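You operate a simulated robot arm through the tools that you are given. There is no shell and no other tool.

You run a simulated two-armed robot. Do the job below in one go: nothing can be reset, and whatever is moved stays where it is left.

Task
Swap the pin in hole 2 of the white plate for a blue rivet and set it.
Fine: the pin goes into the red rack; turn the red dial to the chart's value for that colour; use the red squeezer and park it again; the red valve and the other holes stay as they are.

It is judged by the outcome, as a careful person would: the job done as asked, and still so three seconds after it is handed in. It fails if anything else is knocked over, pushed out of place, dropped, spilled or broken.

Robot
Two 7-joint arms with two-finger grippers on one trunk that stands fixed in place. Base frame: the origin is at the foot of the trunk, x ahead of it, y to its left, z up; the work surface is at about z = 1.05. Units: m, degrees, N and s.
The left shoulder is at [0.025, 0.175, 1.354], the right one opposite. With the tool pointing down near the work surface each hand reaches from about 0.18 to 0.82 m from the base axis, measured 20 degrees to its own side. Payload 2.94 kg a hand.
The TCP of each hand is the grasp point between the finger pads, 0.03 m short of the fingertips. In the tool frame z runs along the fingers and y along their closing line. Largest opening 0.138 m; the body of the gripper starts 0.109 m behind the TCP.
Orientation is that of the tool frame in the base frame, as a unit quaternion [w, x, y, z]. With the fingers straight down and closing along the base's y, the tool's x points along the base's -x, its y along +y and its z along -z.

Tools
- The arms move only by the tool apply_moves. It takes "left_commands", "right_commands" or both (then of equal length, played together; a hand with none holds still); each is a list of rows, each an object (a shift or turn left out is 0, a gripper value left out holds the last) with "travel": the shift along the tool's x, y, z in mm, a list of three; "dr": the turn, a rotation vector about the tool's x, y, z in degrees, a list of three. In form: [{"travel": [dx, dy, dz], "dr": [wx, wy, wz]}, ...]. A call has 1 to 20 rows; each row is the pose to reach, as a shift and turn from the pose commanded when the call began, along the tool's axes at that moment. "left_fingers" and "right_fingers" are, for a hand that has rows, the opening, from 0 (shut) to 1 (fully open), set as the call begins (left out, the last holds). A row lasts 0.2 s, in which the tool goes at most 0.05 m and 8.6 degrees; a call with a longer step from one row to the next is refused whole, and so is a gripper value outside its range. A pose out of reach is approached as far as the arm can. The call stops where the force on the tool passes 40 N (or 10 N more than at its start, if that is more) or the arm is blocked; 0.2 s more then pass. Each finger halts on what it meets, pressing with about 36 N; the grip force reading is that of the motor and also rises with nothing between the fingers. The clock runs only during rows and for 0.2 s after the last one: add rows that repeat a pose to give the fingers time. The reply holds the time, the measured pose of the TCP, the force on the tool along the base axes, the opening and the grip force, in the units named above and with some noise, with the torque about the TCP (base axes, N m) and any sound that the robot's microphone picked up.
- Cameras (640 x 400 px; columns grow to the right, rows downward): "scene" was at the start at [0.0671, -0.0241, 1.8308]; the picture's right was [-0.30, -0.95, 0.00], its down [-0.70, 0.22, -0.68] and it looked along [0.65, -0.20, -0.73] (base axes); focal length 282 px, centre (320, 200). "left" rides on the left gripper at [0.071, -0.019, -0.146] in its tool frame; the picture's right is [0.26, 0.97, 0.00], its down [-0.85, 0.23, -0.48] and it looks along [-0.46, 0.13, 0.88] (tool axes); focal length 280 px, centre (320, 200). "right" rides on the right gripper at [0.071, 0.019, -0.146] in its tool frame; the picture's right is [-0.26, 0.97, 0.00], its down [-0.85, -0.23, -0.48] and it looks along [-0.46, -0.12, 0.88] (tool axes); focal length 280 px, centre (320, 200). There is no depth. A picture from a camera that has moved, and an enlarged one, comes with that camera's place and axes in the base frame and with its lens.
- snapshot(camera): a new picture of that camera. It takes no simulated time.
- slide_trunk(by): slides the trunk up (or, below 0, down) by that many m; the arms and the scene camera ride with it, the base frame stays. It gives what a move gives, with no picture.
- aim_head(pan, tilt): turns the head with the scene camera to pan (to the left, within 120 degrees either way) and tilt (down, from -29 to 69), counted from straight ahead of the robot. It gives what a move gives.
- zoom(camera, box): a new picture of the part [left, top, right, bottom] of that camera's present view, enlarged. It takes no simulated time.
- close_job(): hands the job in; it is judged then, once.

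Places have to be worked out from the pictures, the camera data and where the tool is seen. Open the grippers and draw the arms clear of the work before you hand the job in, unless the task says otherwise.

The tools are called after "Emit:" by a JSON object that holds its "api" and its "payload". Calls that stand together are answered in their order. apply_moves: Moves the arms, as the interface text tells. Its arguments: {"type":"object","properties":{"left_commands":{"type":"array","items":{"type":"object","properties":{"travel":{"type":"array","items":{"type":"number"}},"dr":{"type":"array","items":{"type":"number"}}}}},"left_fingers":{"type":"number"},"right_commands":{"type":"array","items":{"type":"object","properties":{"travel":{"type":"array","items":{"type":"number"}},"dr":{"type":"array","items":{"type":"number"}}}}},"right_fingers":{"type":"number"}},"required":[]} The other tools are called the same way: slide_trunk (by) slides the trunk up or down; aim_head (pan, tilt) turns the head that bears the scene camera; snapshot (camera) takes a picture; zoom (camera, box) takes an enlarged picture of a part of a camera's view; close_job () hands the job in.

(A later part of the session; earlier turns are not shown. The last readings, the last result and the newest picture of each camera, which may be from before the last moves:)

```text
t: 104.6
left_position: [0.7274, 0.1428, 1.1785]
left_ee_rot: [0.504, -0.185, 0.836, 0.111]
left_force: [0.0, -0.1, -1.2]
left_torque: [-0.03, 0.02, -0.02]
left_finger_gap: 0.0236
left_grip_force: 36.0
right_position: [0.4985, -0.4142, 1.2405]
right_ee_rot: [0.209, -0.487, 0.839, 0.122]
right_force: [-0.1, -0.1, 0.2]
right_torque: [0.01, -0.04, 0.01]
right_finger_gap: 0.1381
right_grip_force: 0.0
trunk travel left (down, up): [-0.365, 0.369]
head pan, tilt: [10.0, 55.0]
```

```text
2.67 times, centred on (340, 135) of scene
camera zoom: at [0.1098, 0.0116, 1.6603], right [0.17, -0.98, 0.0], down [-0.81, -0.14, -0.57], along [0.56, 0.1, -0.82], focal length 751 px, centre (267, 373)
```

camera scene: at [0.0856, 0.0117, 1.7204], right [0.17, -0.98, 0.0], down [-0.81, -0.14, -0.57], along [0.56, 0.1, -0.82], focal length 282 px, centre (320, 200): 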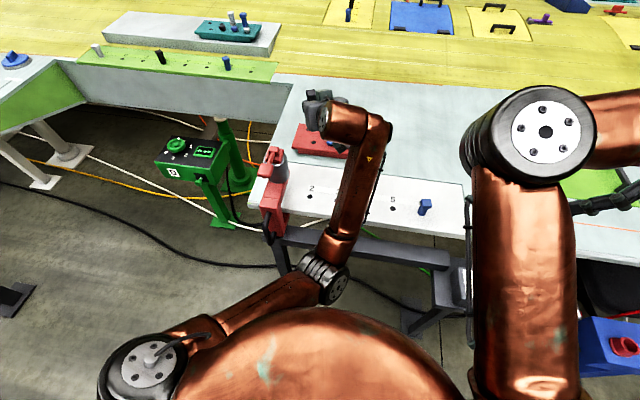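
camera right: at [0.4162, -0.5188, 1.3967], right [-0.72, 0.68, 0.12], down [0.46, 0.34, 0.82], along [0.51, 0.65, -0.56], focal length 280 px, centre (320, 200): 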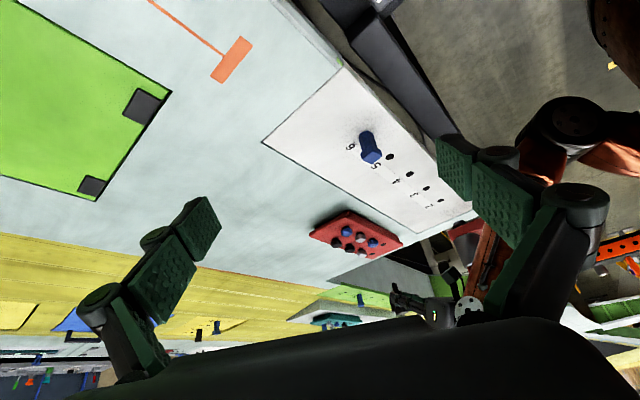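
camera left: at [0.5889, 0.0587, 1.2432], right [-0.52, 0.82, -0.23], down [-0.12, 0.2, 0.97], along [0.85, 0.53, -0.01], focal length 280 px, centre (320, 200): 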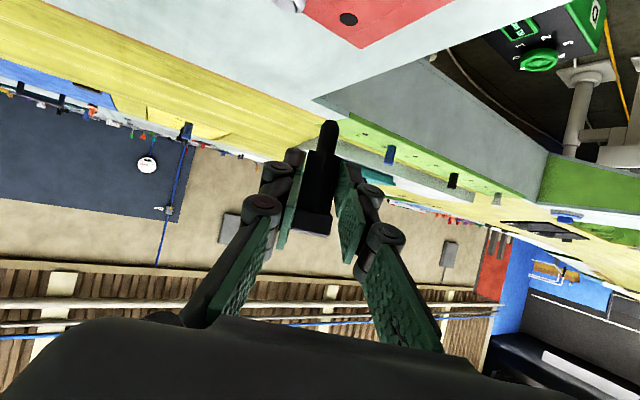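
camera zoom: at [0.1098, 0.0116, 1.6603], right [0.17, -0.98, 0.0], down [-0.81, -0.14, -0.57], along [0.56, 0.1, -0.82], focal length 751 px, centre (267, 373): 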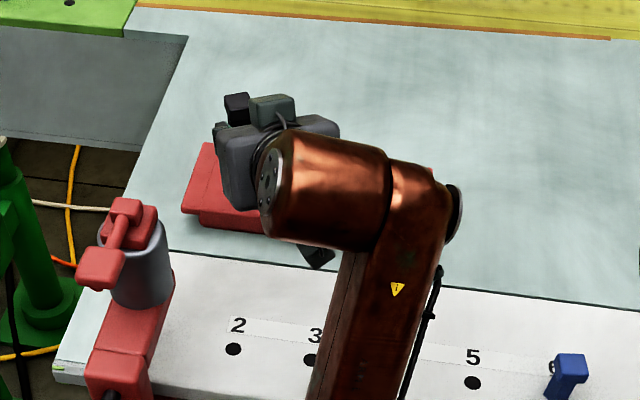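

From the left camera, projecting the tip straight down lands within ~1 mm of the front hole. I lower another 42 mm to sit ~10 mm above it and recheck.

Emit:
{"api": "slide_trunk", "payload": {"by": -0.042}}

Emit:
{"api": "zoom", "payload": {"camera": "left", "box": [260, 0, 420, 200]}}

Emit:
{"api": "zoom", "payload": {"camera": "right", "box": [340, 220, 460, 320]}}

```text
t: 105.4
left_position: [0.7273, 0.1431, 1.1357]
left_ee_rot: [0.503, -0.184, 0.837, 0.111]
left_force: [-0.6, -0.7, -1.1]
left_torque: [-0.02, 0.03, -0.02]
left_finger_gap: 0.0236
left_grip_force: 35.5
right_position: [0.4972, -0.4148, 1.1987]
right_ee_rot: [0.209, -0.487, 0.839, 0.122]
right_force: [-1.3, -0.4, -0.3]
right_torque: [0.01, -0.04, -0.06]
right_finger_gap: 0.1383
right_grip_force: 0.0
trunk travel left (down, up): [-0.323, 0.411]
head pan, tilt: [10.0, 55.0]
```

```text
2.00 times, centred on (340, 100) of left
camera zoom: at [0.5887, 0.0588, 1.1413], right [-0.52, 0.82, -0.23], down [-0.12, 0.2, 0.97], along [0.85, 0.53, -0.01], focal length 561 px, centre (280, 400)
```

zoom: 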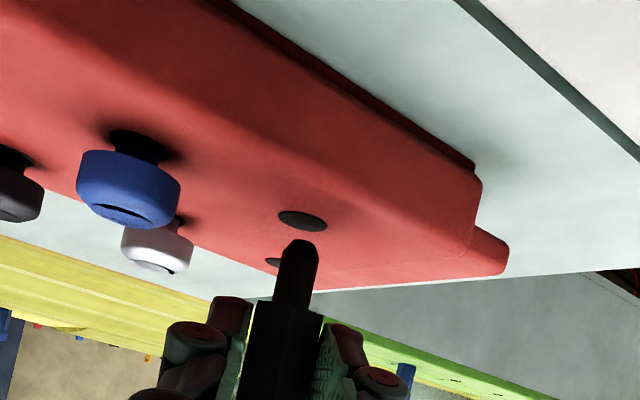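

```text
4.00 times, centred on (400, 270) of right
camera zoom: at [0.4159, -0.5188, 1.2948], right [-0.72, 0.68, 0.12], down [0.46, 0.34, 0.82], along [0.51, 0.65, -0.56], focal length 1122 px, centre (0, -80)
```

zoom: 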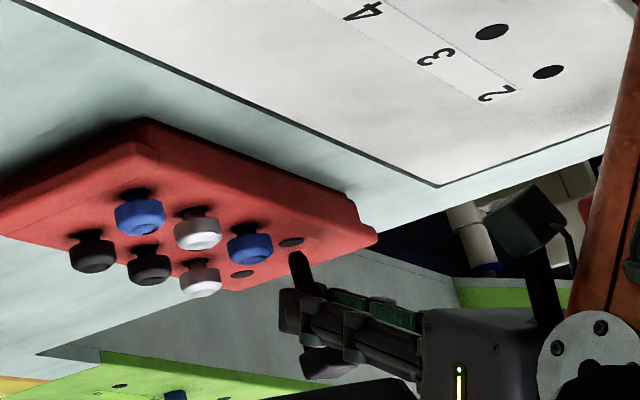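

Both views agree to ~1 mm. I now lower in small steps, watching the force.

Emit:
{"api": "slide_trunk", "payload": {"by": -0.012}}

Emit:
{"api": "zoom", "payload": {"camera": "left", "box": [260, 40, 420, 240]}}

```text
t: 106.0
left_position: [0.7275, 0.1421, 1.1225]
left_ee_rot: [0.503, -0.184, 0.837, 0.111]
left_force: [1.2, -1.9, -1.0]
left_torque: [-0.1, 0.03, -0.04]
left_finger_gap: 0.0237
left_grip_force: 36.3
right_position: [0.4989, -0.4143, 1.1862]
right_ee_rot: [0.208, -0.489, 0.839, 0.122]
right_force: [-0.6, 0.9, 0.3]
right_torque: [-0.02, -0.03, -0.03]
right_finger_gap: 0.1378
right_grip_force: 0.0
trunk travel left (down, up): [-0.311, 0.423]
head pan, tilt: [10.0, 55.0]
```

```text
2.00 times, centred on (340, 140) of left
camera zoom: at [0.5896, 0.0579, 1.128], right [-0.52, 0.82, -0.23], down [-0.12, 0.2, 0.97], along [0.85, 0.53, -0.01], focal length 561 px, centre (280, 320)
```

zoom: 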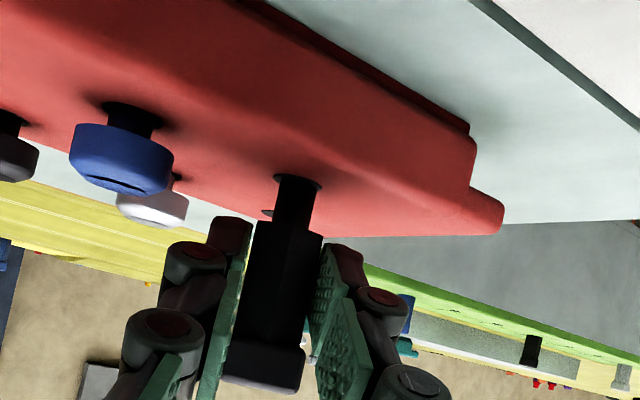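

The tip has entered the hole with only ~2 N side force. I continue lowering.

Emit:
{"api": "slide_trunk", "payload": {"by": -0.008}}

Emit:
{"api": "zoom", "payload": {"camera": "left", "box": [260, 40, 420, 240]}}

```text
t: 106.6
left_position: [0.7282, 0.1416, 1.1148]
left_ee_rot: [0.503, -0.184, 0.838, 0.11]
left_force: [0.4, -4.9, -2.1]
left_torque: [-0.24, 0.05, -0.13]
left_finger_gap: 0.0236
left_grip_force: 35.6
right_position: [0.4995, -0.4153, 1.178]
right_ee_rot: [0.209, -0.489, 0.838, 0.122]
right_force: [-0.1, -0.2, 0.6]
right_torque: [-0.03, -0.01, -0.03]
right_finger_gap: 0.1382
right_grip_force: 0.1
trunk travel left (down, up): [-0.303, 0.431]
head pan, tilt: [10.0, 55.0]
```

```text
2.00 times, centred on (340, 140) of left
camera zoom: at [0.5898, 0.058, 1.12], right [-0.52, 0.82, -0.23], down [-0.12, 0.2, 0.97], along [0.85, 0.53, -0.01], focal length 561 px, centre (280, 320)
```

zoom: 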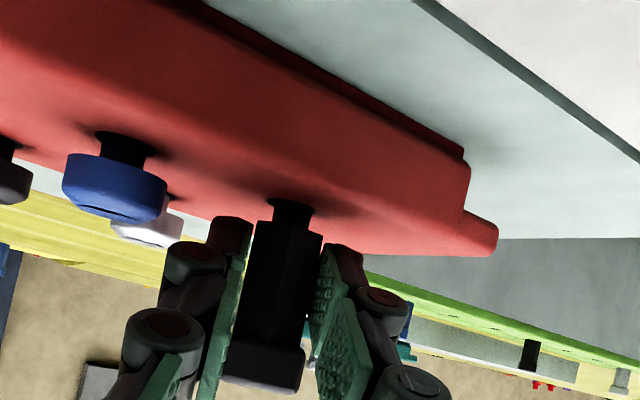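

12 mm in; side force of -5 N in y. I shift 1.5 mm toward -y to relieve it, then lower another 7 mm.

Emit:
{"api": "apply_moves", "payload": {"left_commands": [{"travel": [0.3, -1.4, -0.6]}, {"travel": [0.3, -1.4, -0.6]}]}}

Emit:
{"api": "slide_trunk", "payload": {"by": -0.007}}

Emit:
{"api": "zoom", "payload": {"camera": "left", "box": [260, 40, 420, 240]}}

Emit:
{"api": "snapshot", "payload": {"camera": "scene"}}

```text
t: 107.2
left_position: [0.7258, 0.1435, 1.1155]
left_ee_rot: [0.502, -0.184, 0.837, 0.111]
left_force: [0.6, -0.6, -1.1]
left_torque: [0.0, 0.03, 0.01]
left_finger_gap: 0.0235
left_grip_force: 36.0
right_position: [0.4988, -0.4149, 1.1784]
right_ee_rot: [0.21, -0.488, 0.839, 0.121]
right_force: [0.3, -0.9, -0.5]
right_torque: [0.0, -0.01, -0.01]
right_finger_gap: 0.1378
right_grip_force: 0.1
trunk travel left (down, up): [-0.303, 0.431]
head pan, tilt: [10.0, 55.0]
```

```text
t: 107.8
left_position: [0.7278, 0.1434, 1.1077]
left_ee_rot: [0.503, -0.184, 0.837, 0.112]
left_force: [-0.1, -0.4, -0.8]
left_torque: [-0.03, 0.0, -0.04]
left_finger_gap: 0.024
left_grip_force: 36.2
right_position: [0.4982, -0.4145, 1.1712]
right_ee_rot: [0.208, -0.489, 0.839, 0.122]
right_force: [-0.6, 0.7, 0.5]
right_torque: [0.01, -0.01, 0.01]
right_finger_gap: 0.138
right_grip_force: 0.0
trunk travel left (down, up): [-0.296, 0.438]
head pan, tilt: [10.0, 55.0]
```

```text
2.00 times, centred on (340, 140) of left
camera zoom: at [0.5893, 0.0572, 1.1134], right [-0.52, 0.82, -0.23], down [-0.12, 0.2, 0.97], along [0.85, 0.53, -0.01], focal length 561 px, centre (280, 320)
```

zoom: 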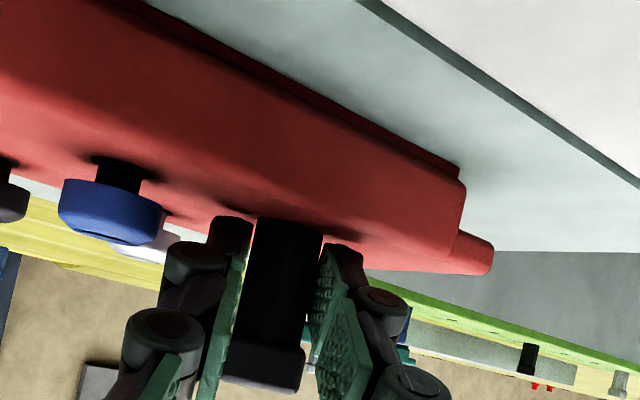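

```text
taken
camera scene: at [0.1488, 0.0116, 1.5901], right [0.17, -0.98, 0.0], down [-0.81, -0.14, -0.57], along [0.56, 0.1, -0.82], focal length 282 px, centre (320, 200)
```

scene: 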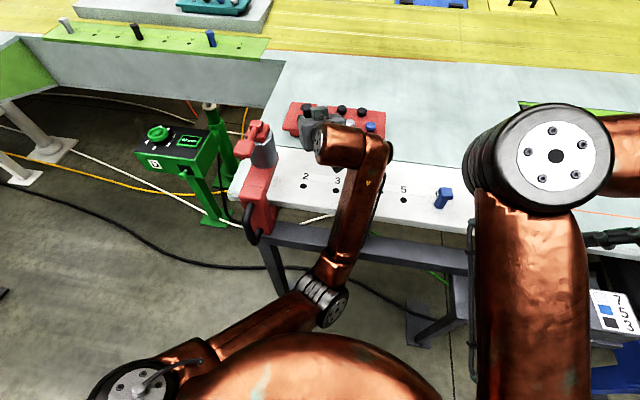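

The hex neck is now at the rack surface. I lower 3 mm more to seat it, then release.

Emit:
{"api": "slide_trunk", "payload": {"by": -0.003}}

Emit:
{"api": "zoom", "payload": {"camera": "left", "box": [260, 40, 420, 240]}}

```text
t: 108.3
left_position: [0.7282, 0.1421, 1.1069]
left_ee_rot: [0.505, -0.185, 0.836, 0.112]
left_force: [2.2, 0.9, 7.6]
left_torque: [0.1, -0.12, 0.0]
left_finger_gap: 0.0237
left_grip_force: 36.2
right_position: [0.498, -0.4143, 1.1691]
right_ee_rot: [0.209, -0.488, 0.839, 0.121]
right_force: [-0.3, 0.4, -0.2]
right_torque: [-0.01, 0.0, 0.0]
right_finger_gap: 0.1379
right_grip_force: 0.0
trunk travel left (down, up): [-0.293, 0.441]
head pan, tilt: [10.0, 55.0]
```

```text
2.00 times, centred on (340, 140) of left
camera zoom: at [0.5892, 0.0572, 1.1116], right [-0.52, 0.82, -0.23], down [-0.12, 0.2, 0.97], along [0.85, 0.53, 0.0], focal length 561 px, centre (280, 320)
```

zoom: 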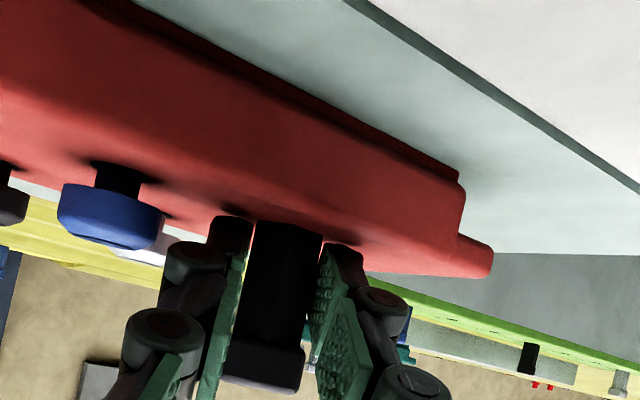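

Seated: +7.6 N upward contact. I release (moderate opening) and retreat straight back along the fingers.

Emit:
{"api": "apply_moves", "payload": {"left_commands": [{"travel": [0, 0, 0]}, {"travel": [0, 0, 0]}, {"travel": [0, 0, 0]}], "left_fingers": 0.3}}

Emit:
{"api": "zoom", "payload": {"camera": "left", "box": [240, 40, 420, 260]}}

Emit:
{"api": "apply_moves", "payload": {"left_commands": [{"travel": [0, 0, -10]}, {"travel": [0, 0, -22]}, {"travel": [0, 0, -36]}, {"travel": [0, 0, -52]}, {"travel": [0, 0, -70]}]}}

Emit:
{"api": "snapshot", "payload": {"camera": "left"}}

Emit:
{"api": "zoom", "payload": {"camera": "right", "box": [300, 200, 460, 330]}}

```text
t: 109.1
left_position: [0.727, 0.1416, 1.1066]
left_ee_rot: [0.503, -0.184, 0.837, 0.111]
left_force: [0.7, 0.8, 7.6]
left_torque: [0.02, -0.19, -0.02]
left_finger_gap: 0.0425
left_grip_force: 0.1
right_position: [0.4977, -0.4136, 1.1691]
right_ee_rot: [0.209, -0.488, 0.839, 0.121]
right_force: [-0.1, -0.3, -0.1]
right_torque: [0.0, -0.01, 0.0]
right_finger_gap: 0.1378
right_grip_force: 0.0
trunk travel left (down, up): [-0.293, 0.441]
head pan, tilt: [10.0, 55.0]
```

```text
1.82 times, centred on (330, 150) of left
camera zoom: at [0.589, 0.0569, 1.111], right [-0.52, 0.82, -0.23], down [-0.12, 0.2, 0.97], along [0.85, 0.53, -0.01], focal length 510 px, centre (302, 291)
```

zoom: 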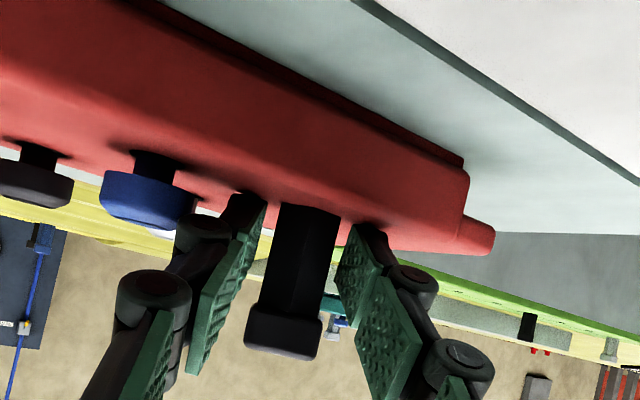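

```text
t: 110.3
left_position: [0.6732, 0.1154, 1.138]
left_ee_rot: [0.503, -0.184, 0.837, 0.111]
left_force: [-0.4, 0.3, 0.5]
left_torque: [-0.02, -0.02, 0.02]
left_finger_gap: 0.0411
left_grip_force: 0.0
right_position: [0.4988, -0.4156, 1.1685]
right_ee_rot: [0.21, -0.488, 0.838, 0.122]
right_force: [0.1, 0.4, 0.4]
right_torque: [-0.01, 0.01, 0.0]
right_finger_gap: 0.1381
right_grip_force: 0.1
trunk travel left (down, up): [-0.293, 0.441]
head pan, tilt: [10.0, 55.0]
```

```text
taken
camera left: at [0.5341, 0.0307, 1.1443], right [-0.52, 0.82, -0.23], down [-0.12, 0.2, 0.97], along [0.85, 0.53, -0.01], focal length 280 px, centre (320, 200)
```

left: 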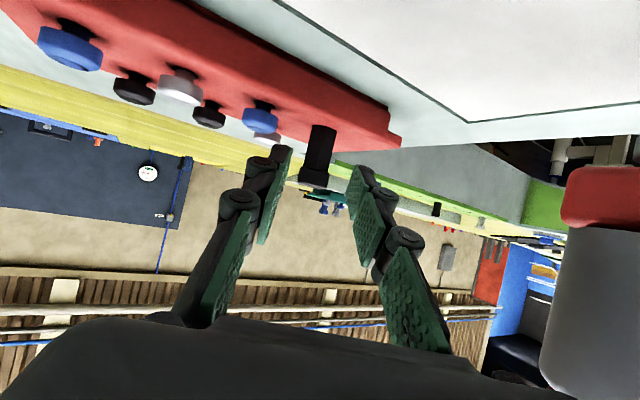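

```text
3.08 times, centred on (380, 265) of right
camera zoom: at [0.4165, -0.5191, 1.2641], right [-0.72, 0.68, 0.12], down [0.46, 0.34, 0.82], along [0.51, 0.65, -0.56], focal length 863 px, centre (135, 0)
```

zoom: 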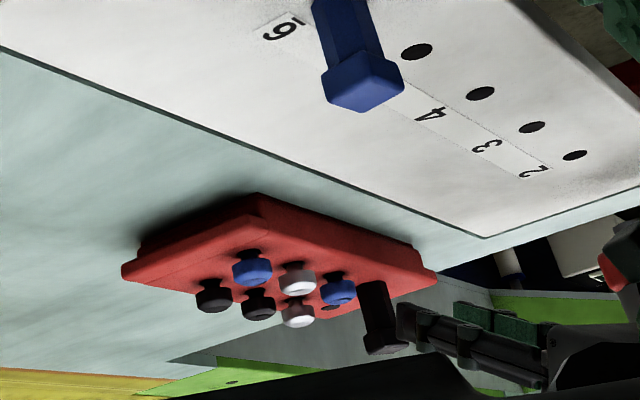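

The pin stands upright in the red rack's hole. I raise the trunk back up to its original height, which lifts both hands clear.

Emit:
{"api": "slide_trunk", "payload": {"by": 0.293}}

Emit:
{"api": "snapshot", "payload": {"camera": "scene"}}

Emit:
{"api": "zoom", "payload": {"camera": "right", "box": [290, 160, 450, 260]}}

```text
t: 113.2
left_position: [0.6714, 0.1155, 1.4306]
left_ee_rot: [0.503, -0.184, 0.837, 0.111]
left_force: [0.2, -0.3, -0.1]
left_torque: [-0.02, 0.0, -0.04]
left_finger_gap: 0.0413
left_grip_force: 0.1
right_position: [0.499, -0.4161, 1.4614]
right_ee_rot: [0.208, -0.488, 0.839, 0.122]
right_force: [0.2, -0.1, 0.5]
right_torque: [-0.03, 0.02, 0.0]
right_finger_gap: 0.138
right_grip_force: 0.1
trunk travel left (down, up): [-0.586, 0.148]
head pan, tilt: [10.0, 55.0]
```

```text
taken
camera scene: at [0.0556, 0.0114, 1.8809], right [0.17, -0.98, 0.0], down [-0.81, -0.14, -0.57], along [0.56, 0.1, -0.82], focal length 282 px, centre (320, 200)
```

scene: 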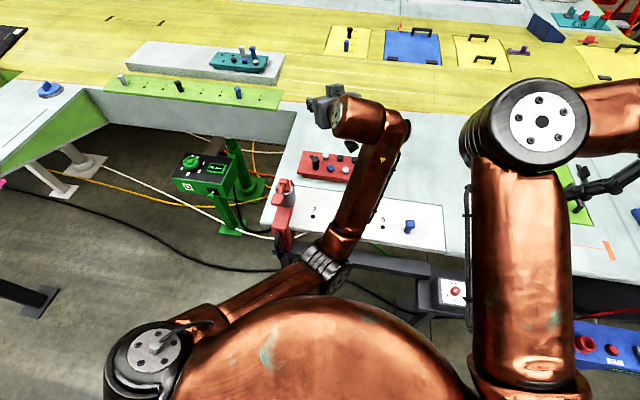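

```text
4.00 times, centred on (370, 210) of right
camera zoom: at [0.4171, -0.519, 1.5567], right [-0.72, 0.68, 0.12], down [0.46, 0.34, 0.82], along [0.51, 0.65, -0.56], focal length 1122 px, centre (120, 160)
```

zoom: 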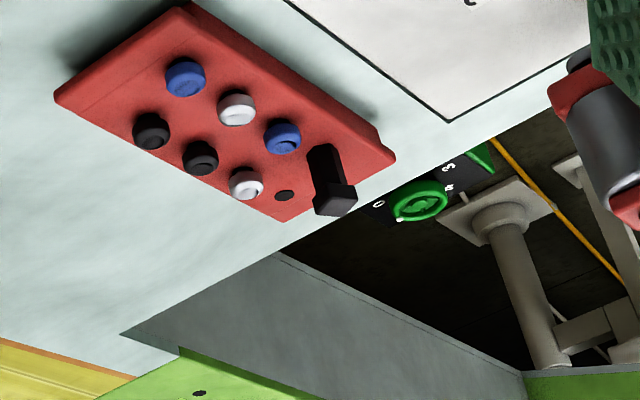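

The pin stands properly in the rack. The trunk ended 61 mm above its original height, so I put it back, then try to swing the left elbow outward by pointing the pitched hand to the right in free air.

Emit:
{"api": "slide_trunk", "payload": {"by": -0.061}}

Emit:
{"api": "apply_moves", "payload": {"left_commands": [{"travel": [-10, 0, -20]}, {"travel": [-20, 0, -45], "dr": [6.6, 0, 3.5]}, {"travel": [-22, -8, -65], "dr": [13.2, 0, 7]}, {"travel": [-22, -18, -85], "dr": [19.8, 0, 10.5]}, {"travel": [-20, -28, -105], "dr": [26.4, 0, 14]}, {"travel": [-18, -38, -120], "dr": [33, 0, 17.5]}, {"travel": [-15, -48, -125], "dr": [39.6, 0, 21]}, {"travel": [-10, -58, -130], "dr": [46.2, 0, 24.5]}, {"travel": [-5, -66, -130], "dr": [52.8, 0, 28]}, {"travel": [0, -72, -130], "dr": [59.4, 0, 31.5]}, {"travel": [5, -75, -130], "dr": [66, 0, 35]}]}}

Emit:
{"api": "snapshot", "payload": {"camera": "scene"}}

```text
t: 114.2
left_position: [0.6705, 0.115, 1.3705]
left_ee_rot: [0.503, -0.184, 0.837, 0.111]
left_force: [-0.5, 0.3, -0.1]
left_torque: [-0.02, 0.0, 0.0]
left_finger_gap: 0.0417
left_grip_force: 0.0
right_position: [0.4988, -0.4147, 1.4012]
right_ee_rot: [0.208, -0.488, 0.839, 0.122]
right_force: [-0.1, 0.0, 0.7]
right_torque: [0.03, 0.02, 0.01]
right_finger_gap: 0.1382
right_grip_force: 0.0
trunk travel left (down, up): [-0.525, 0.209]
head pan, tilt: [10.0, 55.0]
```

```text
t: 116.6
left_position: [0.5969, 0.0036, 1.4239]
left_ee_rot: [0.466, 0.361, 0.778, -0.219]
left_force: [0.0, 0.3, -0.6]
left_torque: [-0.04, 0.05, -0.08]
left_finger_gap: 0.0413
left_grip_force: 0.0
left hand out of reach, approached as far as the arm can: row 6, 7, 8, 9
right_position: [0.5005, -0.4117, 1.4009]
right_ee_rot: [0.208, -0.488, 0.839, 0.121]
right_force: [0.0, 0.7, 0.4]
right_torque: [0.0, 0.04, 0.01]
right_finger_gap: 0.1378
right_grip_force: 0.0
trunk travel left (down, up): [-0.525, 0.209]
head pan, tilt: [10.0, 55.0]
```

```text
taken
camera scene: at [0.0638, 0.0145, 1.82], right [0.17, -0.98, 0.0], down [-0.81, -0.14, -0.57], along [0.56, 0.1, -0.82], focal length 282 px, centre (320, 200)
```

scene: 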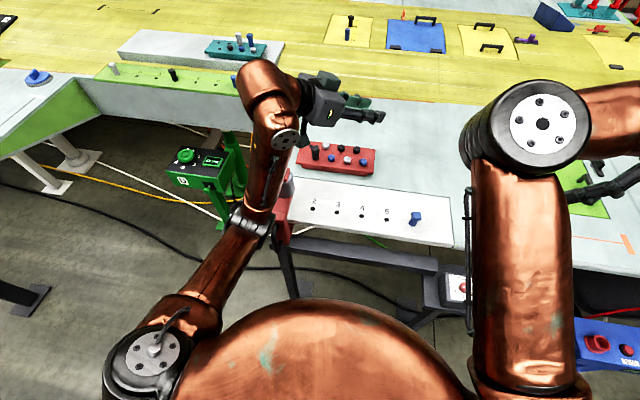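

The elbow swung outward as hoped. I now bring the hand back to tool-down near (0.56, 0.13, 1.38).

Emit:
{"api": "apply_moves", "payload": {"left_commands": [{"travel": [10, 6, -10], "dr": [0, 7, 0]}, {"travel": [20, 12, -19], "dr": [0, 14, 0]}, {"travel": [30, 18, -28], "dr": [0, 21, 0]}, {"travel": [40, 24, -38], "dr": [0, 28, 0]}, {"travel": [52, 30, -48], "dr": [0, 35, 0]}, {"travel": [64, 36, -58], "dr": [0, 42, 0]}, {"travel": [76, 42, -68], "dr": [0, 49, 0]}, {"travel": [86, 48, -77], "dr": [0, 56, 0]}, {"travel": [95, 53, -86], "dr": [0, 62, 0]}, {"travel": [95, 53, -86], "dr": [0, 62, 0]}]}}

Emit:
{"api": "snapshot", "payload": {"camera": "scene"}}

```text
t: 118.8
left_position: [0.5591, 0.1254, 1.3834]
left_ee_rot: [-0.001, 0.422, 0.907, -0.001]
left_force: [0.0, 0.2, -0.4]
left_torque: [0.0, -0.01, 0.02]
left_finger_gap: 0.0413
left_grip_force: 0.0
right_position: [0.5001, -0.4141, 1.4008]
right_ee_rot: [0.209, -0.488, 0.839, 0.121]
right_force: [-0.5, 0.3, 0.1]
right_torque: [0.03, -0.02, 0.03]
right_finger_gap: 0.1381
right_grip_force: 0.0
trunk travel left (down, up): [-0.525, 0.209]
head pan, tilt: [10.0, 55.0]
```

```text
taken
camera scene: at [0.0622, 0.0123, 1.8201], right [0.17, -0.98, 0.0], down [-0.81, -0.14, -0.57], along [0.56, 0.1, -0.82], focal length 282 px, centre (320, 200)
```

scene: 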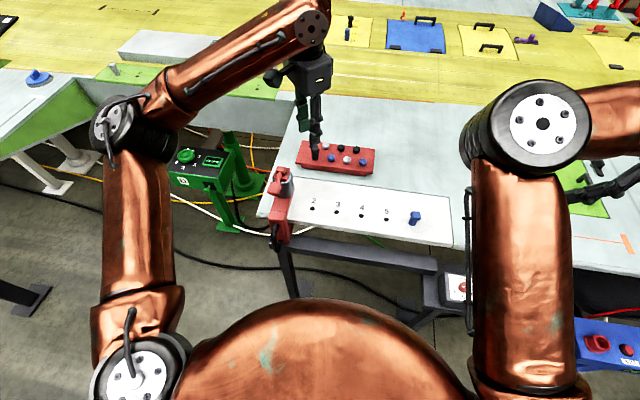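

The left elbow is out again. Now for the rivet: I turn the left hand to yaw +90° (closing along x, camera away from the squeezer), in place.

Emit:
{"api": "apply_moves", "payload": {"left_commands": [{"dr": [0, 0, -8.2]}, {"dr": [0, 0, -16.4]}, {"dr": [0, 0, -24.6]}, {"dr": [0, 0, -32.8]}, {"dr": [0, 0, -41]}, {"dr": [0, 0, -49.2]}, {"dr": [0, 0, -57.4]}, {"dr": [0, 0, -65.6]}, {"dr": [0, 0, -73.8]}, {"dr": [0, 0, -82]}, {"dr": [0, 0, -90.2]}, {"dr": [0, 0, -98.4]}, {"dr": [0, 0, -106.6]}, {"dr": [0, 0, -114.8]}, {"dr": [0, 0, -123]}, {"dr": [0, 0, -131.2]}, {"dr": [0, 0, -139.5]}, {"dr": [0, 0, -139.5]}]}}

Emit:
{"api": "snapshot", "payload": {"camera": "scene"}}

Emit:
{"api": "snapshot", "payload": {"camera": "left"}}

```text
t: 122.6
left_position: [0.5594, 0.1239, 1.3829]
left_ee_rot: [-0.001, -0.706, 0.708, 0.0]
left_force: [-0.6, -0.3, 0.1]
left_torque: [0.01, 0.0, 0.05]
left_finger_gap: 0.0413
left_grip_force: 0.1
right_position: [0.4993, -0.4151, 1.3996]
right_ee_rot: [0.209, -0.489, 0.838, 0.121]
right_force: [-1.3, 0.3, 0.0]
right_torque: [0.03, -0.01, 0.01]
right_finger_gap: 0.1379
right_grip_force: 0.1
trunk travel left (down, up): [-0.525, 0.209]
head pan, tilt: [10.0, 55.0]
```

```text
taken
camera scene: at [0.0622, 0.0118, 1.8201], right [0.17, -0.98, 0.0], down [-0.81, -0.14, -0.57], along [0.56, 0.1, -0.82], focal length 282 px, centre (320, 200)
```

scene: 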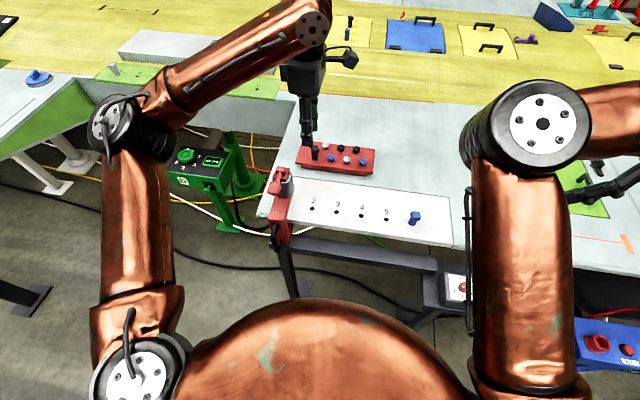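

```text
taken
camera left: at [0.5794, 0.0541, 1.5278], right [-0.97, -0.26, 0.0], down [-0.23, 0.85, 0.48], along [-0.12, 0.46, -0.88], focal length 280 px, centre (320, 200)
```

left: 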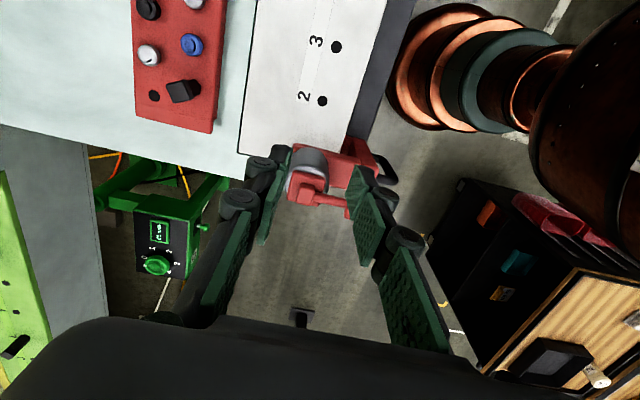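

Now I move over the near-left blue rivet at about (0.745, 0.095), hovering at z≈1.25.

Emit:
{"api": "apply_moves", "payload": {"left_commands": [{"travel": [4, -26, 10]}, {"travel": [8, -52, 25]}, {"travel": [12, -78, 45]}, {"travel": [16, -104, 65]}, {"travel": [20, -130, 85]}, {"travel": [24, -156, 105]}, {"travel": [29, -185.6, 133]}, {"travel": [29, -185.6, 133]}], "left_fingers": 0.34}}

Emit:
{"api": "snapshot", "payload": {"camera": "left"}}

Emit:
{"api": "snapshot", "payload": {"camera": "scene"}}

```text
t: 124.4
left_position: [0.7428, 0.0958, 1.2499]
left_ee_rot: [-0.001, -0.705, 0.71, -0.001]
left_force: [-0.7, -0.3, 0.0]
left_torque: [-0.03, -0.01, 0.0]
left_finger_gap: 0.0469
left_grip_force: 0.0
right_position: [0.4986, -0.4133, 1.4008]
right_ee_rot: [0.21, -0.489, 0.838, 0.122]
right_force: [0.4, 0.4, -0.3]
right_torque: [0.0, -0.04, 0.02]
right_finger_gap: 0.1381
right_grip_force: 0.1
trunk travel left (down, up): [-0.525, 0.209]
head pan, tilt: [10.0, 55.0]
```

```text
taken
camera left: at [0.7623, 0.0261, 1.3958], right [-0.97, -0.26, 0.0], down [-0.23, 0.85, 0.47], along [-0.12, 0.46, -0.88], focal length 280 px, centre (320, 200)
```

left: 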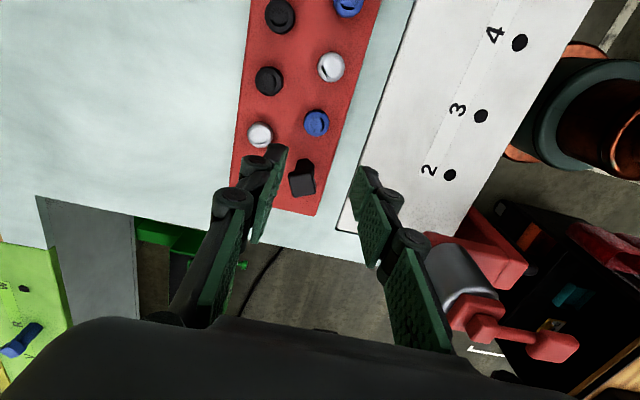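

```text
taken
camera scene: at [0.061, 0.0129, 1.8202], right [0.17, -0.98, 0.0], down [-0.81, -0.14, -0.57], along [0.57, 0.1, -0.82], focal length 282 px, centre (320, 200)
```

scene: 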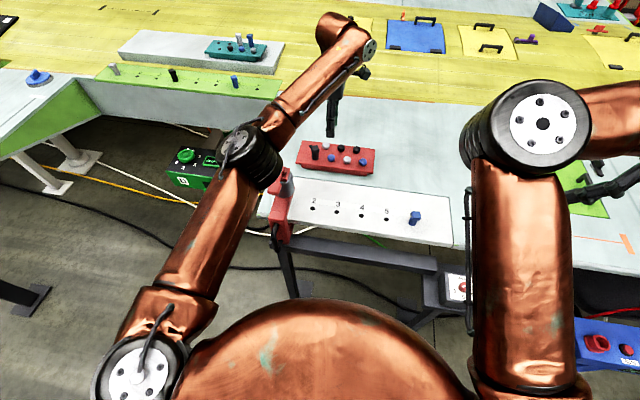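

Emit:
{"api": "zoom", "payload": {"camera": "left", "box": [230, 60, 390, 200]}}

Emit:
{"api": "zoom", "payload": {"camera": "scene", "box": [280, 120, 400, 190]}}

```text
2.86 times, centred on (310, 130) of left
camera zoom: at [0.7623, 0.0261, 1.3958], right [-0.97, -0.26, 0.0], down [-0.23, 0.85, 0.47], along [-0.12, 0.46, -0.88], focal length 801 px, centre (349, 400)
```

zoom: 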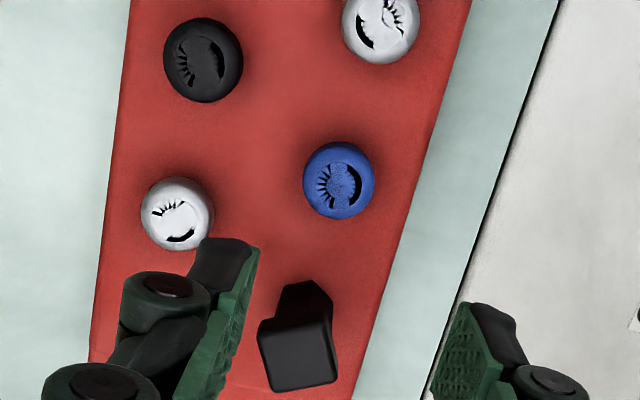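

```text
5.33 times, centred on (340, 155) of scene
camera zoom: at [0.061, 0.0129, 1.8202], right [0.17, -0.98, 0.0], down [-0.81, -0.14, -0.57], along [0.57, 0.1, -0.82], focal length 1502 px, centre (213, 440)
```

zoom: 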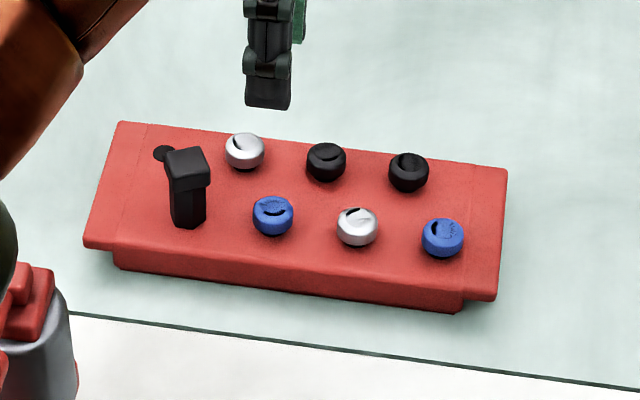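

The blue rivet is at about (0.7473, 0.095), head roughly z 1.087–1.101. I shift 4.5 mm and descend around it so the tips are ~4 mm above the rack.

Emit:
{"api": "apply_moves", "payload": {"left_commands": [{"travel": [1, -4.5, 20]}, {"travel": [1, -4.5, 45]}, {"travel": [1, -4.5, 70]}, {"travel": [1, -4.5, 95]}, {"travel": [1, -4.5, 115]}, {"travel": [1, -4.5, 128]}, {"travel": [1, -4.5, 135]}, {"travel": [1, -4.5, 135]}]}}

Emit:
{"api": "snapshot", "payload": {"camera": "left"}}

Emit:
{"api": "zoom", "payload": {"camera": "scene", "box": [280, 110, 400, 190]}}

```text
t: 126.2
left_position: [0.7492, 0.0943, 1.1151]
left_ee_rot: [0.0, -0.705, 0.71, 0.0]
left_force: [-0.6, 0.1, -0.7]
left_torque: [0.03, 0.02, -0.01]
left_finger_gap: 0.0471
left_grip_force: 0.2
right_position: [0.4991, -0.4132, 1.4008]
right_ee_rot: [0.209, -0.488, 0.839, 0.121]
right_force: [0.4, 0.0, 0.3]
right_torque: [-0.01, 0.0, 0.02]
right_finger_gap: 0.138
right_grip_force: 0.0
trunk travel left (down, up): [-0.525, 0.209]
head pan, tilt: [10.0, 55.0]
```

```text
taken
camera left: at [0.7691, 0.0243, 1.2597], right [-0.97, -0.26, 0.0], down [-0.23, 0.85, 0.48], along [-0.12, 0.46, -0.88], focal length 280 px, centre (320, 200)
```

left: 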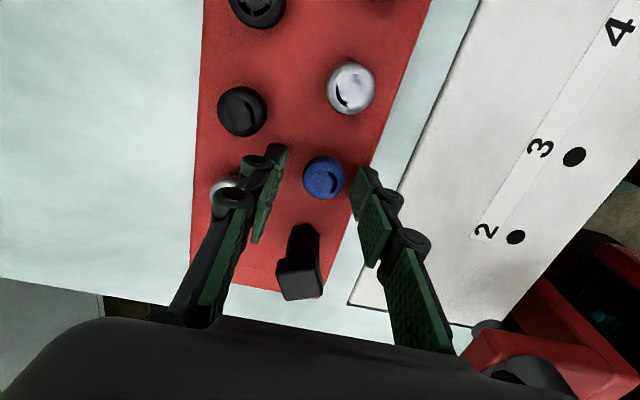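

```text
5.00 times, centred on (340, 150) of scene
camera zoom: at [0.0621, 0.0117, 1.8201], right [0.17, -0.98, 0.0], down [-0.81, -0.14, -0.57], along [0.56, 0.1, -0.82], focal length 1408 px, centre (220, 450)
```

zoom: 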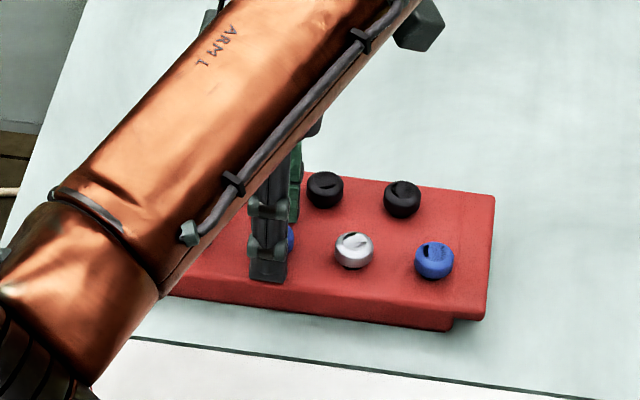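

The rivet is centered. I close the fingers on its head.

Emit:
{"api": "apply_moves", "payload": {"left_commands": [{"travel": [0, 0, 0]}, {"travel": [0, 0, 0]}, {"travel": [0, 0, 0]}], "left_fingers": 0.05}}

Emit:
{"api": "zoom", "payload": {"camera": "left", "box": [240, 110, 400, 260]}}

```text
t: 127.0
left_position: [0.7501, 0.0944, 1.1153]
left_ee_rot: [-0.001, -0.705, 0.709, 0.0]
left_force: [-0.5, -0.2, -0.3]
left_torque: [-0.02, 0.01, -0.03]
left_finger_gap: 0.0248
left_grip_force: 36.1
right_position: [0.4988, -0.4151, 1.4]
right_ee_rot: [0.209, -0.488, 0.839, 0.122]
right_force: [1.0, -0.3, -0.1]
right_torque: [-0.02, -0.01, 0.03]
right_finger_gap: 0.138
right_grip_force: 0.1
trunk travel left (down, up): [-0.525, 0.209]
head pan, tilt: [10.0, 55.0]
```

```text
2.67 times, centred on (320, 185) of left
camera zoom: at [0.769, 0.0242, 1.2599], right [-0.97, -0.26, 0.0], down [-0.22, 0.85, 0.48], along [-0.12, 0.46, -0.88], focal length 748 px, centre (320, 240)
```

zoom: 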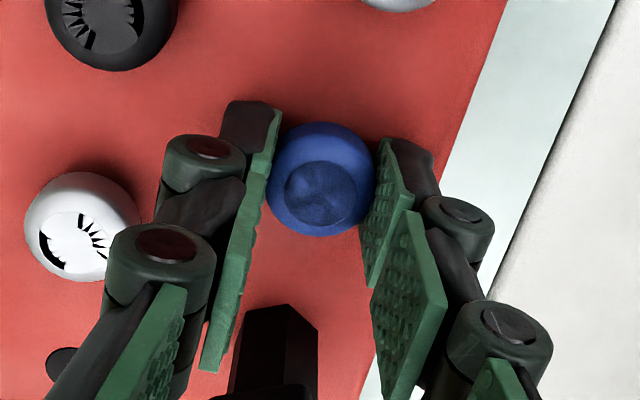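

The rivet head is centered in the grip (24.8 mm). I lift it slowly, straight up.

Emit:
{"api": "apply_moves", "payload": {"left_commands": [{"travel": [0, 0, -4]}, {"travel": [0, 0, -9]}, {"travel": [0, 0, -15]}, {"travel": [0, 0, -22]}, {"travel": [0, 0, -30]}, {"travel": [0, 0, -38]}, {"travel": [0, 0, -46]}, {"travel": [0, 0, -54]}, {"travel": [0, 0, -62]}, {"travel": [0, 0, -70]}]}}

Emit:
{"api": "zoom", "payload": {"camera": "left", "box": [220, 60, 420, 260]}}

Emit:
{"api": "zoom", "payload": {"camera": "scene", "box": [280, 90, 400, 190]}}

Emit:
{"api": "zoom", "payload": {"camera": "right", "box": [320, 170, 440, 270]}}

```text
t: 129.2
left_position: [0.7495, 0.093, 1.1846]
left_ee_rot: [0.0, -0.705, 0.709, 0.0]
left_force: [-1.4, 0.2, -0.2]
left_torque: [0.01, 0.04, 0.01]
left_finger_gap: 0.0248
left_grip_force: 35.9
right_position: [0.4995, -0.4147, 1.4002]
right_ee_rot: [0.209, -0.488, 0.839, 0.122]
right_force: [0.3, 0.1, 0.8]
right_torque: [0.0, -0.01, 0.0]
right_finger_gap: 0.138
right_grip_force: 0.1
trunk travel left (down, up): [-0.525, 0.209]
head pan, tilt: [10.0, 55.0]
```

```text
2.00 times, centred on (320, 160) of left
camera zoom: at [0.769, 0.023, 1.3301], right [-0.97, -0.26, 0.0], down [-0.23, 0.85, 0.48], along [-0.12, 0.46, -0.88], focal length 561 px, centre (320, 280)
```

zoom: 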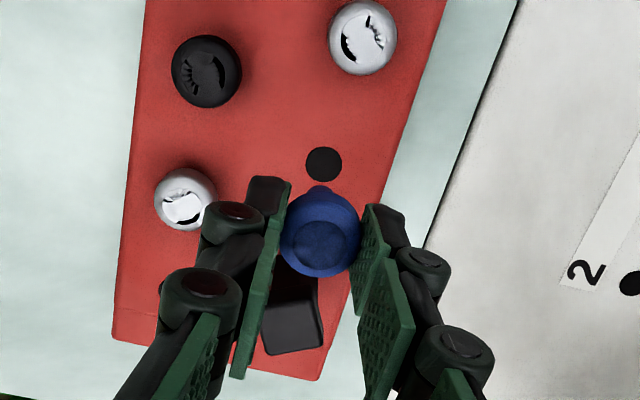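

```text
4.00 times, centred on (340, 140) of scene
camera zoom: at [0.0619, 0.0115, 1.8201], right [0.17, -0.98, 0.0], down [-0.81, -0.14, -0.57], along [0.56, 0.1, -0.82], focal length 1126 px, centre (240, 440)
```

zoom: 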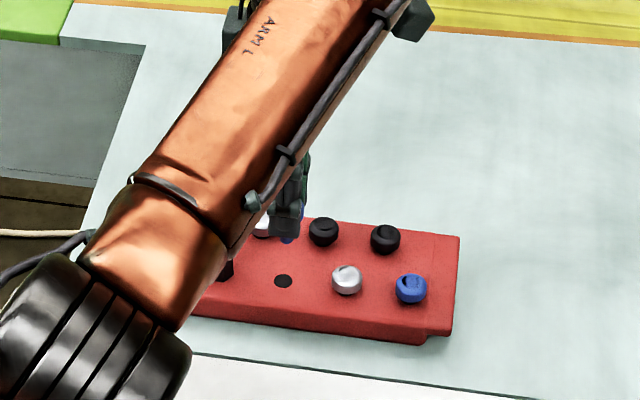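

```text
4.00 times, centred on (380, 220) of right
camera zoom: at [0.4167, -0.5189, 1.4961], right [-0.72, 0.68, 0.12], down [0.46, 0.34, 0.82], along [0.51, 0.65, -0.56], focal length 1122 px, centre (80, 120)
```

zoom: 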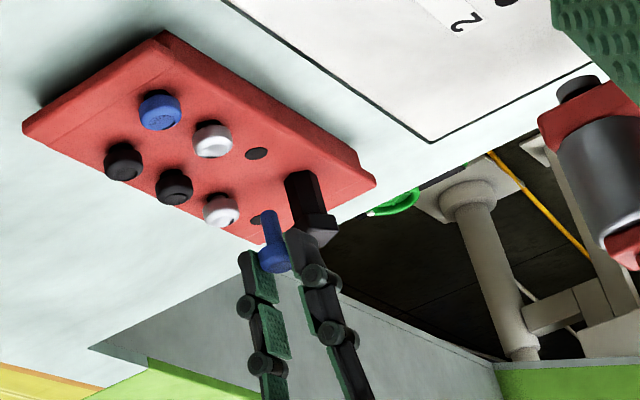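

The blue rivet hangs straight in the grip, shank about 35 mm below the head. I raise it and carry it smoothly over hole 2.

Emit:
{"api": "apply_moves", "payload": {"left_commands": [{"travel": [0, 0, -15]}, {"travel": [0, 0, -32]}, {"travel": [-1, 6, -50]}, {"travel": [-4, 22, -64]}, {"travel": [-8, 44, -66]}, {"travel": [-12, 68, -66]}, {"travel": [-16, 92, -66]}, {"travel": [-20, 116, -66]}, {"travel": [-24, 140, -66]}, {"travel": [-28, 163, -66]}, {"travel": [-31, 181, -66]}, {"travel": [-32.5, 193.5, -66]}, {"travel": [-32.5, 193.5, -66]}]}}

Emit:
{"api": "snapshot", "payload": {"camera": "left"}}

Emit:
{"api": "snapshot", "payload": {"camera": "scene"}}

```text
t: 132.0
left_position: [0.7481, 0.0963, 1.2544]
left_ee_rot: [-0.008, 0.71, -0.704, 0.022]
left_force: [0.2, 0.1, -0.1]
left_torque: [0.0, 0.0, -0.02]
left_finger_gap: 0.0246
left_grip_force: 36.1
left hand out of reach, approached as far as the arm can: row 4, 5, 6, 7, 8, 9, 10, 11, 12, 13
right_position: [0.4992, -0.4146, 1.4011]
right_ee_rot: [0.209, -0.488, 0.839, 0.121]
right_force: [-0.2, -0.2, -0.1]
right_torque: [-0.03, 0.02, 0.02]
right_finger_gap: 0.138
right_grip_force: 0.1
trunk travel left (down, up): [-0.525, 0.209]
head pan, tilt: [10.0, 55.0]
```

```text
taken
camera left: at [0.7623, 0.0299, 1.4023], right [-0.96, -0.27, -0.04], down [-0.26, 0.86, 0.45], along [-0.09, 0.44, -0.89], focal length 280 px, centre (320, 200)
```

left: 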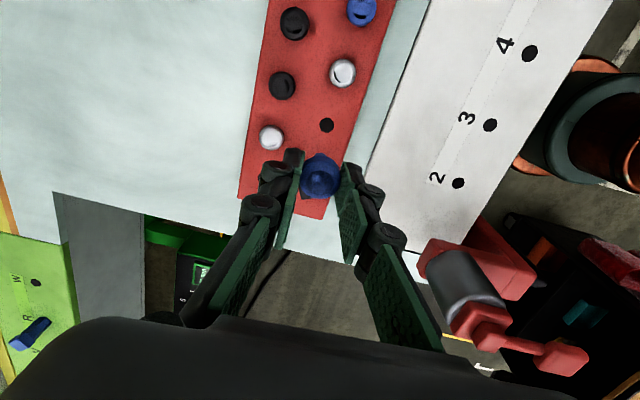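

```text
taken
camera scene: at [0.0623, 0.0115, 1.8201], right [0.17, -0.98, 0.0], down [-0.81, -0.14, -0.57], along [0.56, 0.1, -0.82], focal length 282 px, centre (320, 200)
```

scene: 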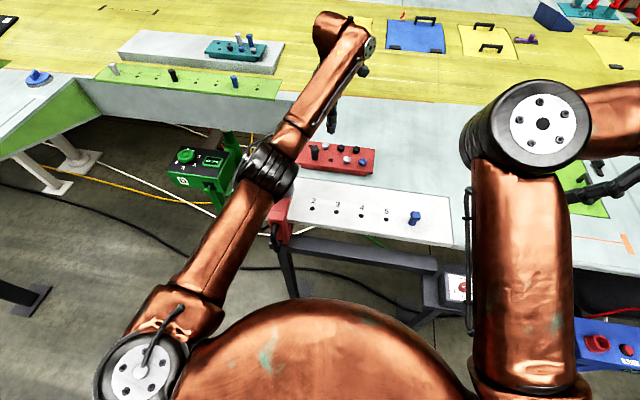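

The arm got straight at that height and could not retract. I first go slightly down and back to leave the stretched pose, gently.

Emit:
{"api": "apply_moves", "payload": {"left_commands": [{"travel": [0, 5, 8]}, {"travel": [-1, 10, 16]}, {"travel": [-2, 18, 24]}, {"travel": [-3, 26, 30]}, {"travel": [-4, 36, 34]}]}}

Emit:
{"api": "snapshot", "payload": {"camera": "scene"}}

```text
t: 133.2
left_position: [0.7149, 0.1015, 1.2219]
left_ee_rot: [-0.008, 0.71, -0.704, 0.023]
left_force: [0.1, 0.3, -0.9]
left_torque: [0.02, -0.01, 0.03]
left_finger_gap: 0.0247
left_grip_force: 36.1
right_position: [0.4968, -0.4143, 1.4005]
right_ee_rot: [0.209, -0.488, 0.839, 0.121]
right_force: [0.1, 0.0, 0.5]
right_torque: [0.01, -0.01, -0.02]
right_finger_gap: 0.1378
right_grip_force: 0.1
trunk travel left (down, up): [-0.525, 0.209]
head pan, tilt: [10.0, 55.0]
```

```text
taken
camera scene: at [0.0618, 0.0122, 1.8201], right [0.17, -0.98, 0.0], down [-0.81, -0.14, -0.57], along [0.56, 0.1, -0.82], focal length 282 px, centre (320, 200)
```

scene: 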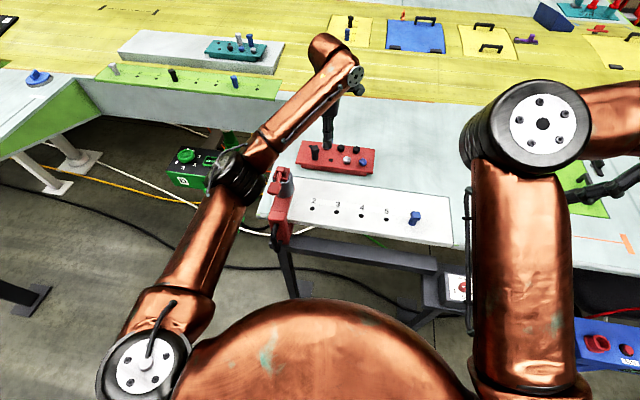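

That worked; elbow bends outward again. I correct the small 2.7° tilt slowly and continue back toward hole 2 at this height.

Emit:
{"api": "apply_moves", "payload": {"left_commands": [{"travel": [-1, 8, 0], "dr": [-0.4, -0.2, 0.1]}, {"travel": [-3, 22, 0], "dr": [-0.8, -0.4, 0.2]}, {"travel": [-6, 40, 0], "dr": [-1.2, -0.6, 0.2]}, {"travel": [-9, 60, 0], "dr": [-1.6, -0.8, 0.3]}, {"travel": [-12, 80, 0], "dr": [-2, -1, 0.4]}, {"travel": [-15, 100, 0], "dr": [-2.3, -1.1, 0.4]}, {"travel": [-18, 120, 0], "dr": [-2.5, -1.2, 0.5]}, {"travel": [-21, 138, 0], "dr": [-2.5, -1.2, 0.5]}, {"travel": [-23, 151, 0], "dr": [-2.5, -1.2, 0.5]}, {"travel": [-24, 159, 0], "dr": [-2.5, -1.2, 0.5]}, {"travel": [-24, 159, 0], "dr": [-2.5, -1.2, 0.5]}]}}

Emit:
{"api": "snapshot", "payload": {"camera": "left"}}

Emit:
{"api": "zoom", "payload": {"camera": "scene", "box": [250, 110, 390, 220]}}

Emit:
{"api": "zoom", "payload": {"camera": "right", "box": [360, 130, 500, 250]}}

```text
t: 135.6
left_position: [0.5563, 0.1234, 1.2145]
left_ee_rot: [0.001, 0.707, -0.707, 0.0]
left_force: [0.3, 0.5, -0.6]
left_torque: [0.01, 0.02, 0.01]
left_finger_gap: 0.0247
left_grip_force: 36.6
right_position: [0.4981, -0.414, 1.4008]
right_ee_rot: [0.209, -0.488, 0.839, 0.121]
right_force: [0.6, 1.2, -0.5]
right_torque: [-0.02, -0.01, -0.01]
right_finger_gap: 0.1382
right_grip_force: 0.0
trunk travel left (down, up): [-0.525, 0.209]
head pan, tilt: [10.0, 55.0]
```

```text
taken
camera left: at [0.5762, 0.054, 1.3603], right [-0.97, -0.26, 0.0], down [-0.23, 0.85, 0.48], along [-0.13, 0.46, -0.88], focal length 280 px, centre (320, 200)
```

left: 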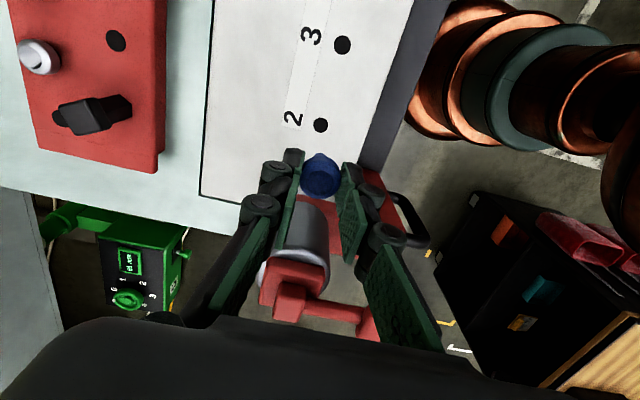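

```text
3.64 times, centred on (320, 165) of scene
camera zoom: at [0.0623, 0.0117, 1.8201], right [0.17, -0.98, 0.0], down [-0.81, -0.14, -0.57], along [0.56, 0.1, -0.82], focal length 1024 px, centre (320, 327)
```

zoom: 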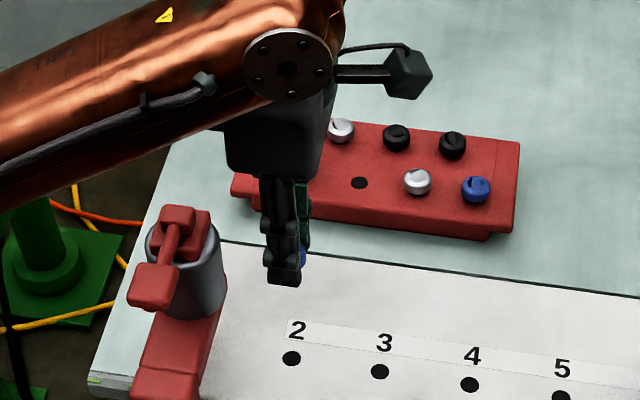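

```text
3.33 times, centred on (430, 190) of right
camera zoom: at [0.417, -0.5187, 1.4961], right [-0.72, 0.68, 0.12], down [0.46, 0.34, 0.82], along [0.51, 0.65, -0.56], focal length 935 px, centre (-47, 233)
```

zoom: 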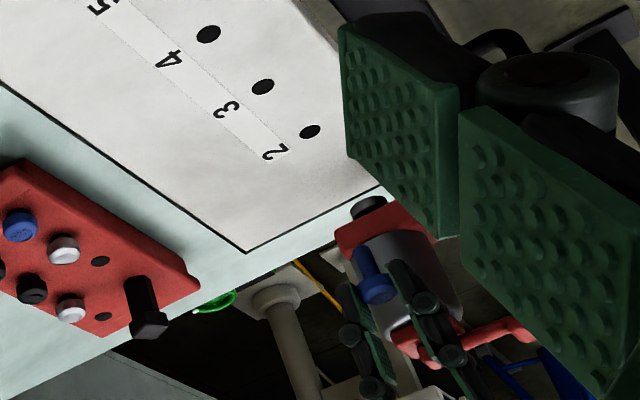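

Emit:
{"api": "zoom", "payload": {"camera": "left", "box": [250, 90, 390, 210]}}

Emit:
{"api": "zoom", "payload": {"camera": "scene", "box": [290, 150, 350, 200]}}

```text
3.33 times, centred on (320, 150) of left
camera zoom: at [0.5762, 0.054, 1.3603], right [-0.97, -0.26, 0.0], down [-0.23, 0.85, 0.48], along [-0.13, 0.46, -0.88], focal length 935 px, centre (320, 367)
```

zoom: 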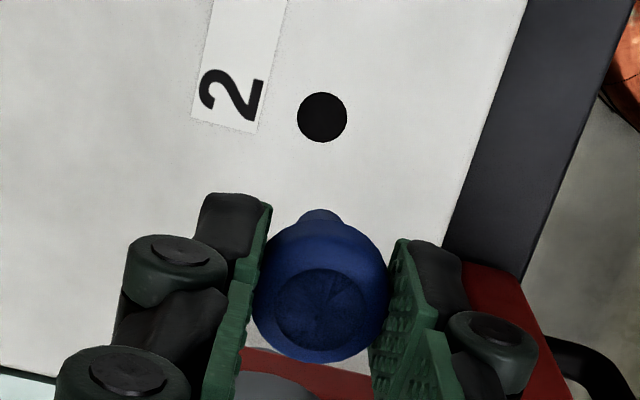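

```text
8.00 times, centred on (320, 175) of scene
camera zoom: at [0.0623, 0.0117, 1.8201], right [0.17, -0.98, 0.0], down [-0.81, -0.14, -0.57], along [0.56, 0.1, -0.82], focal length 2252 px, centre (320, 400)
```

zoom: 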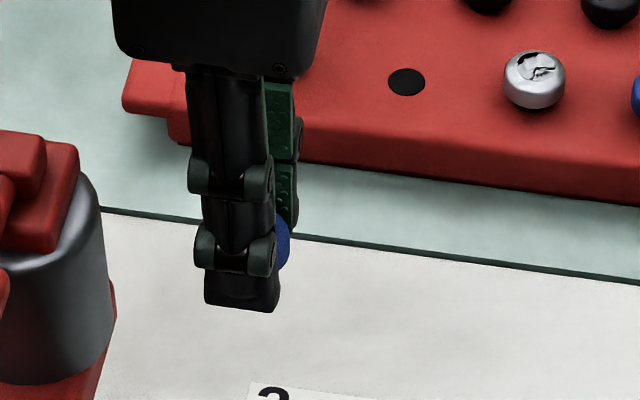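

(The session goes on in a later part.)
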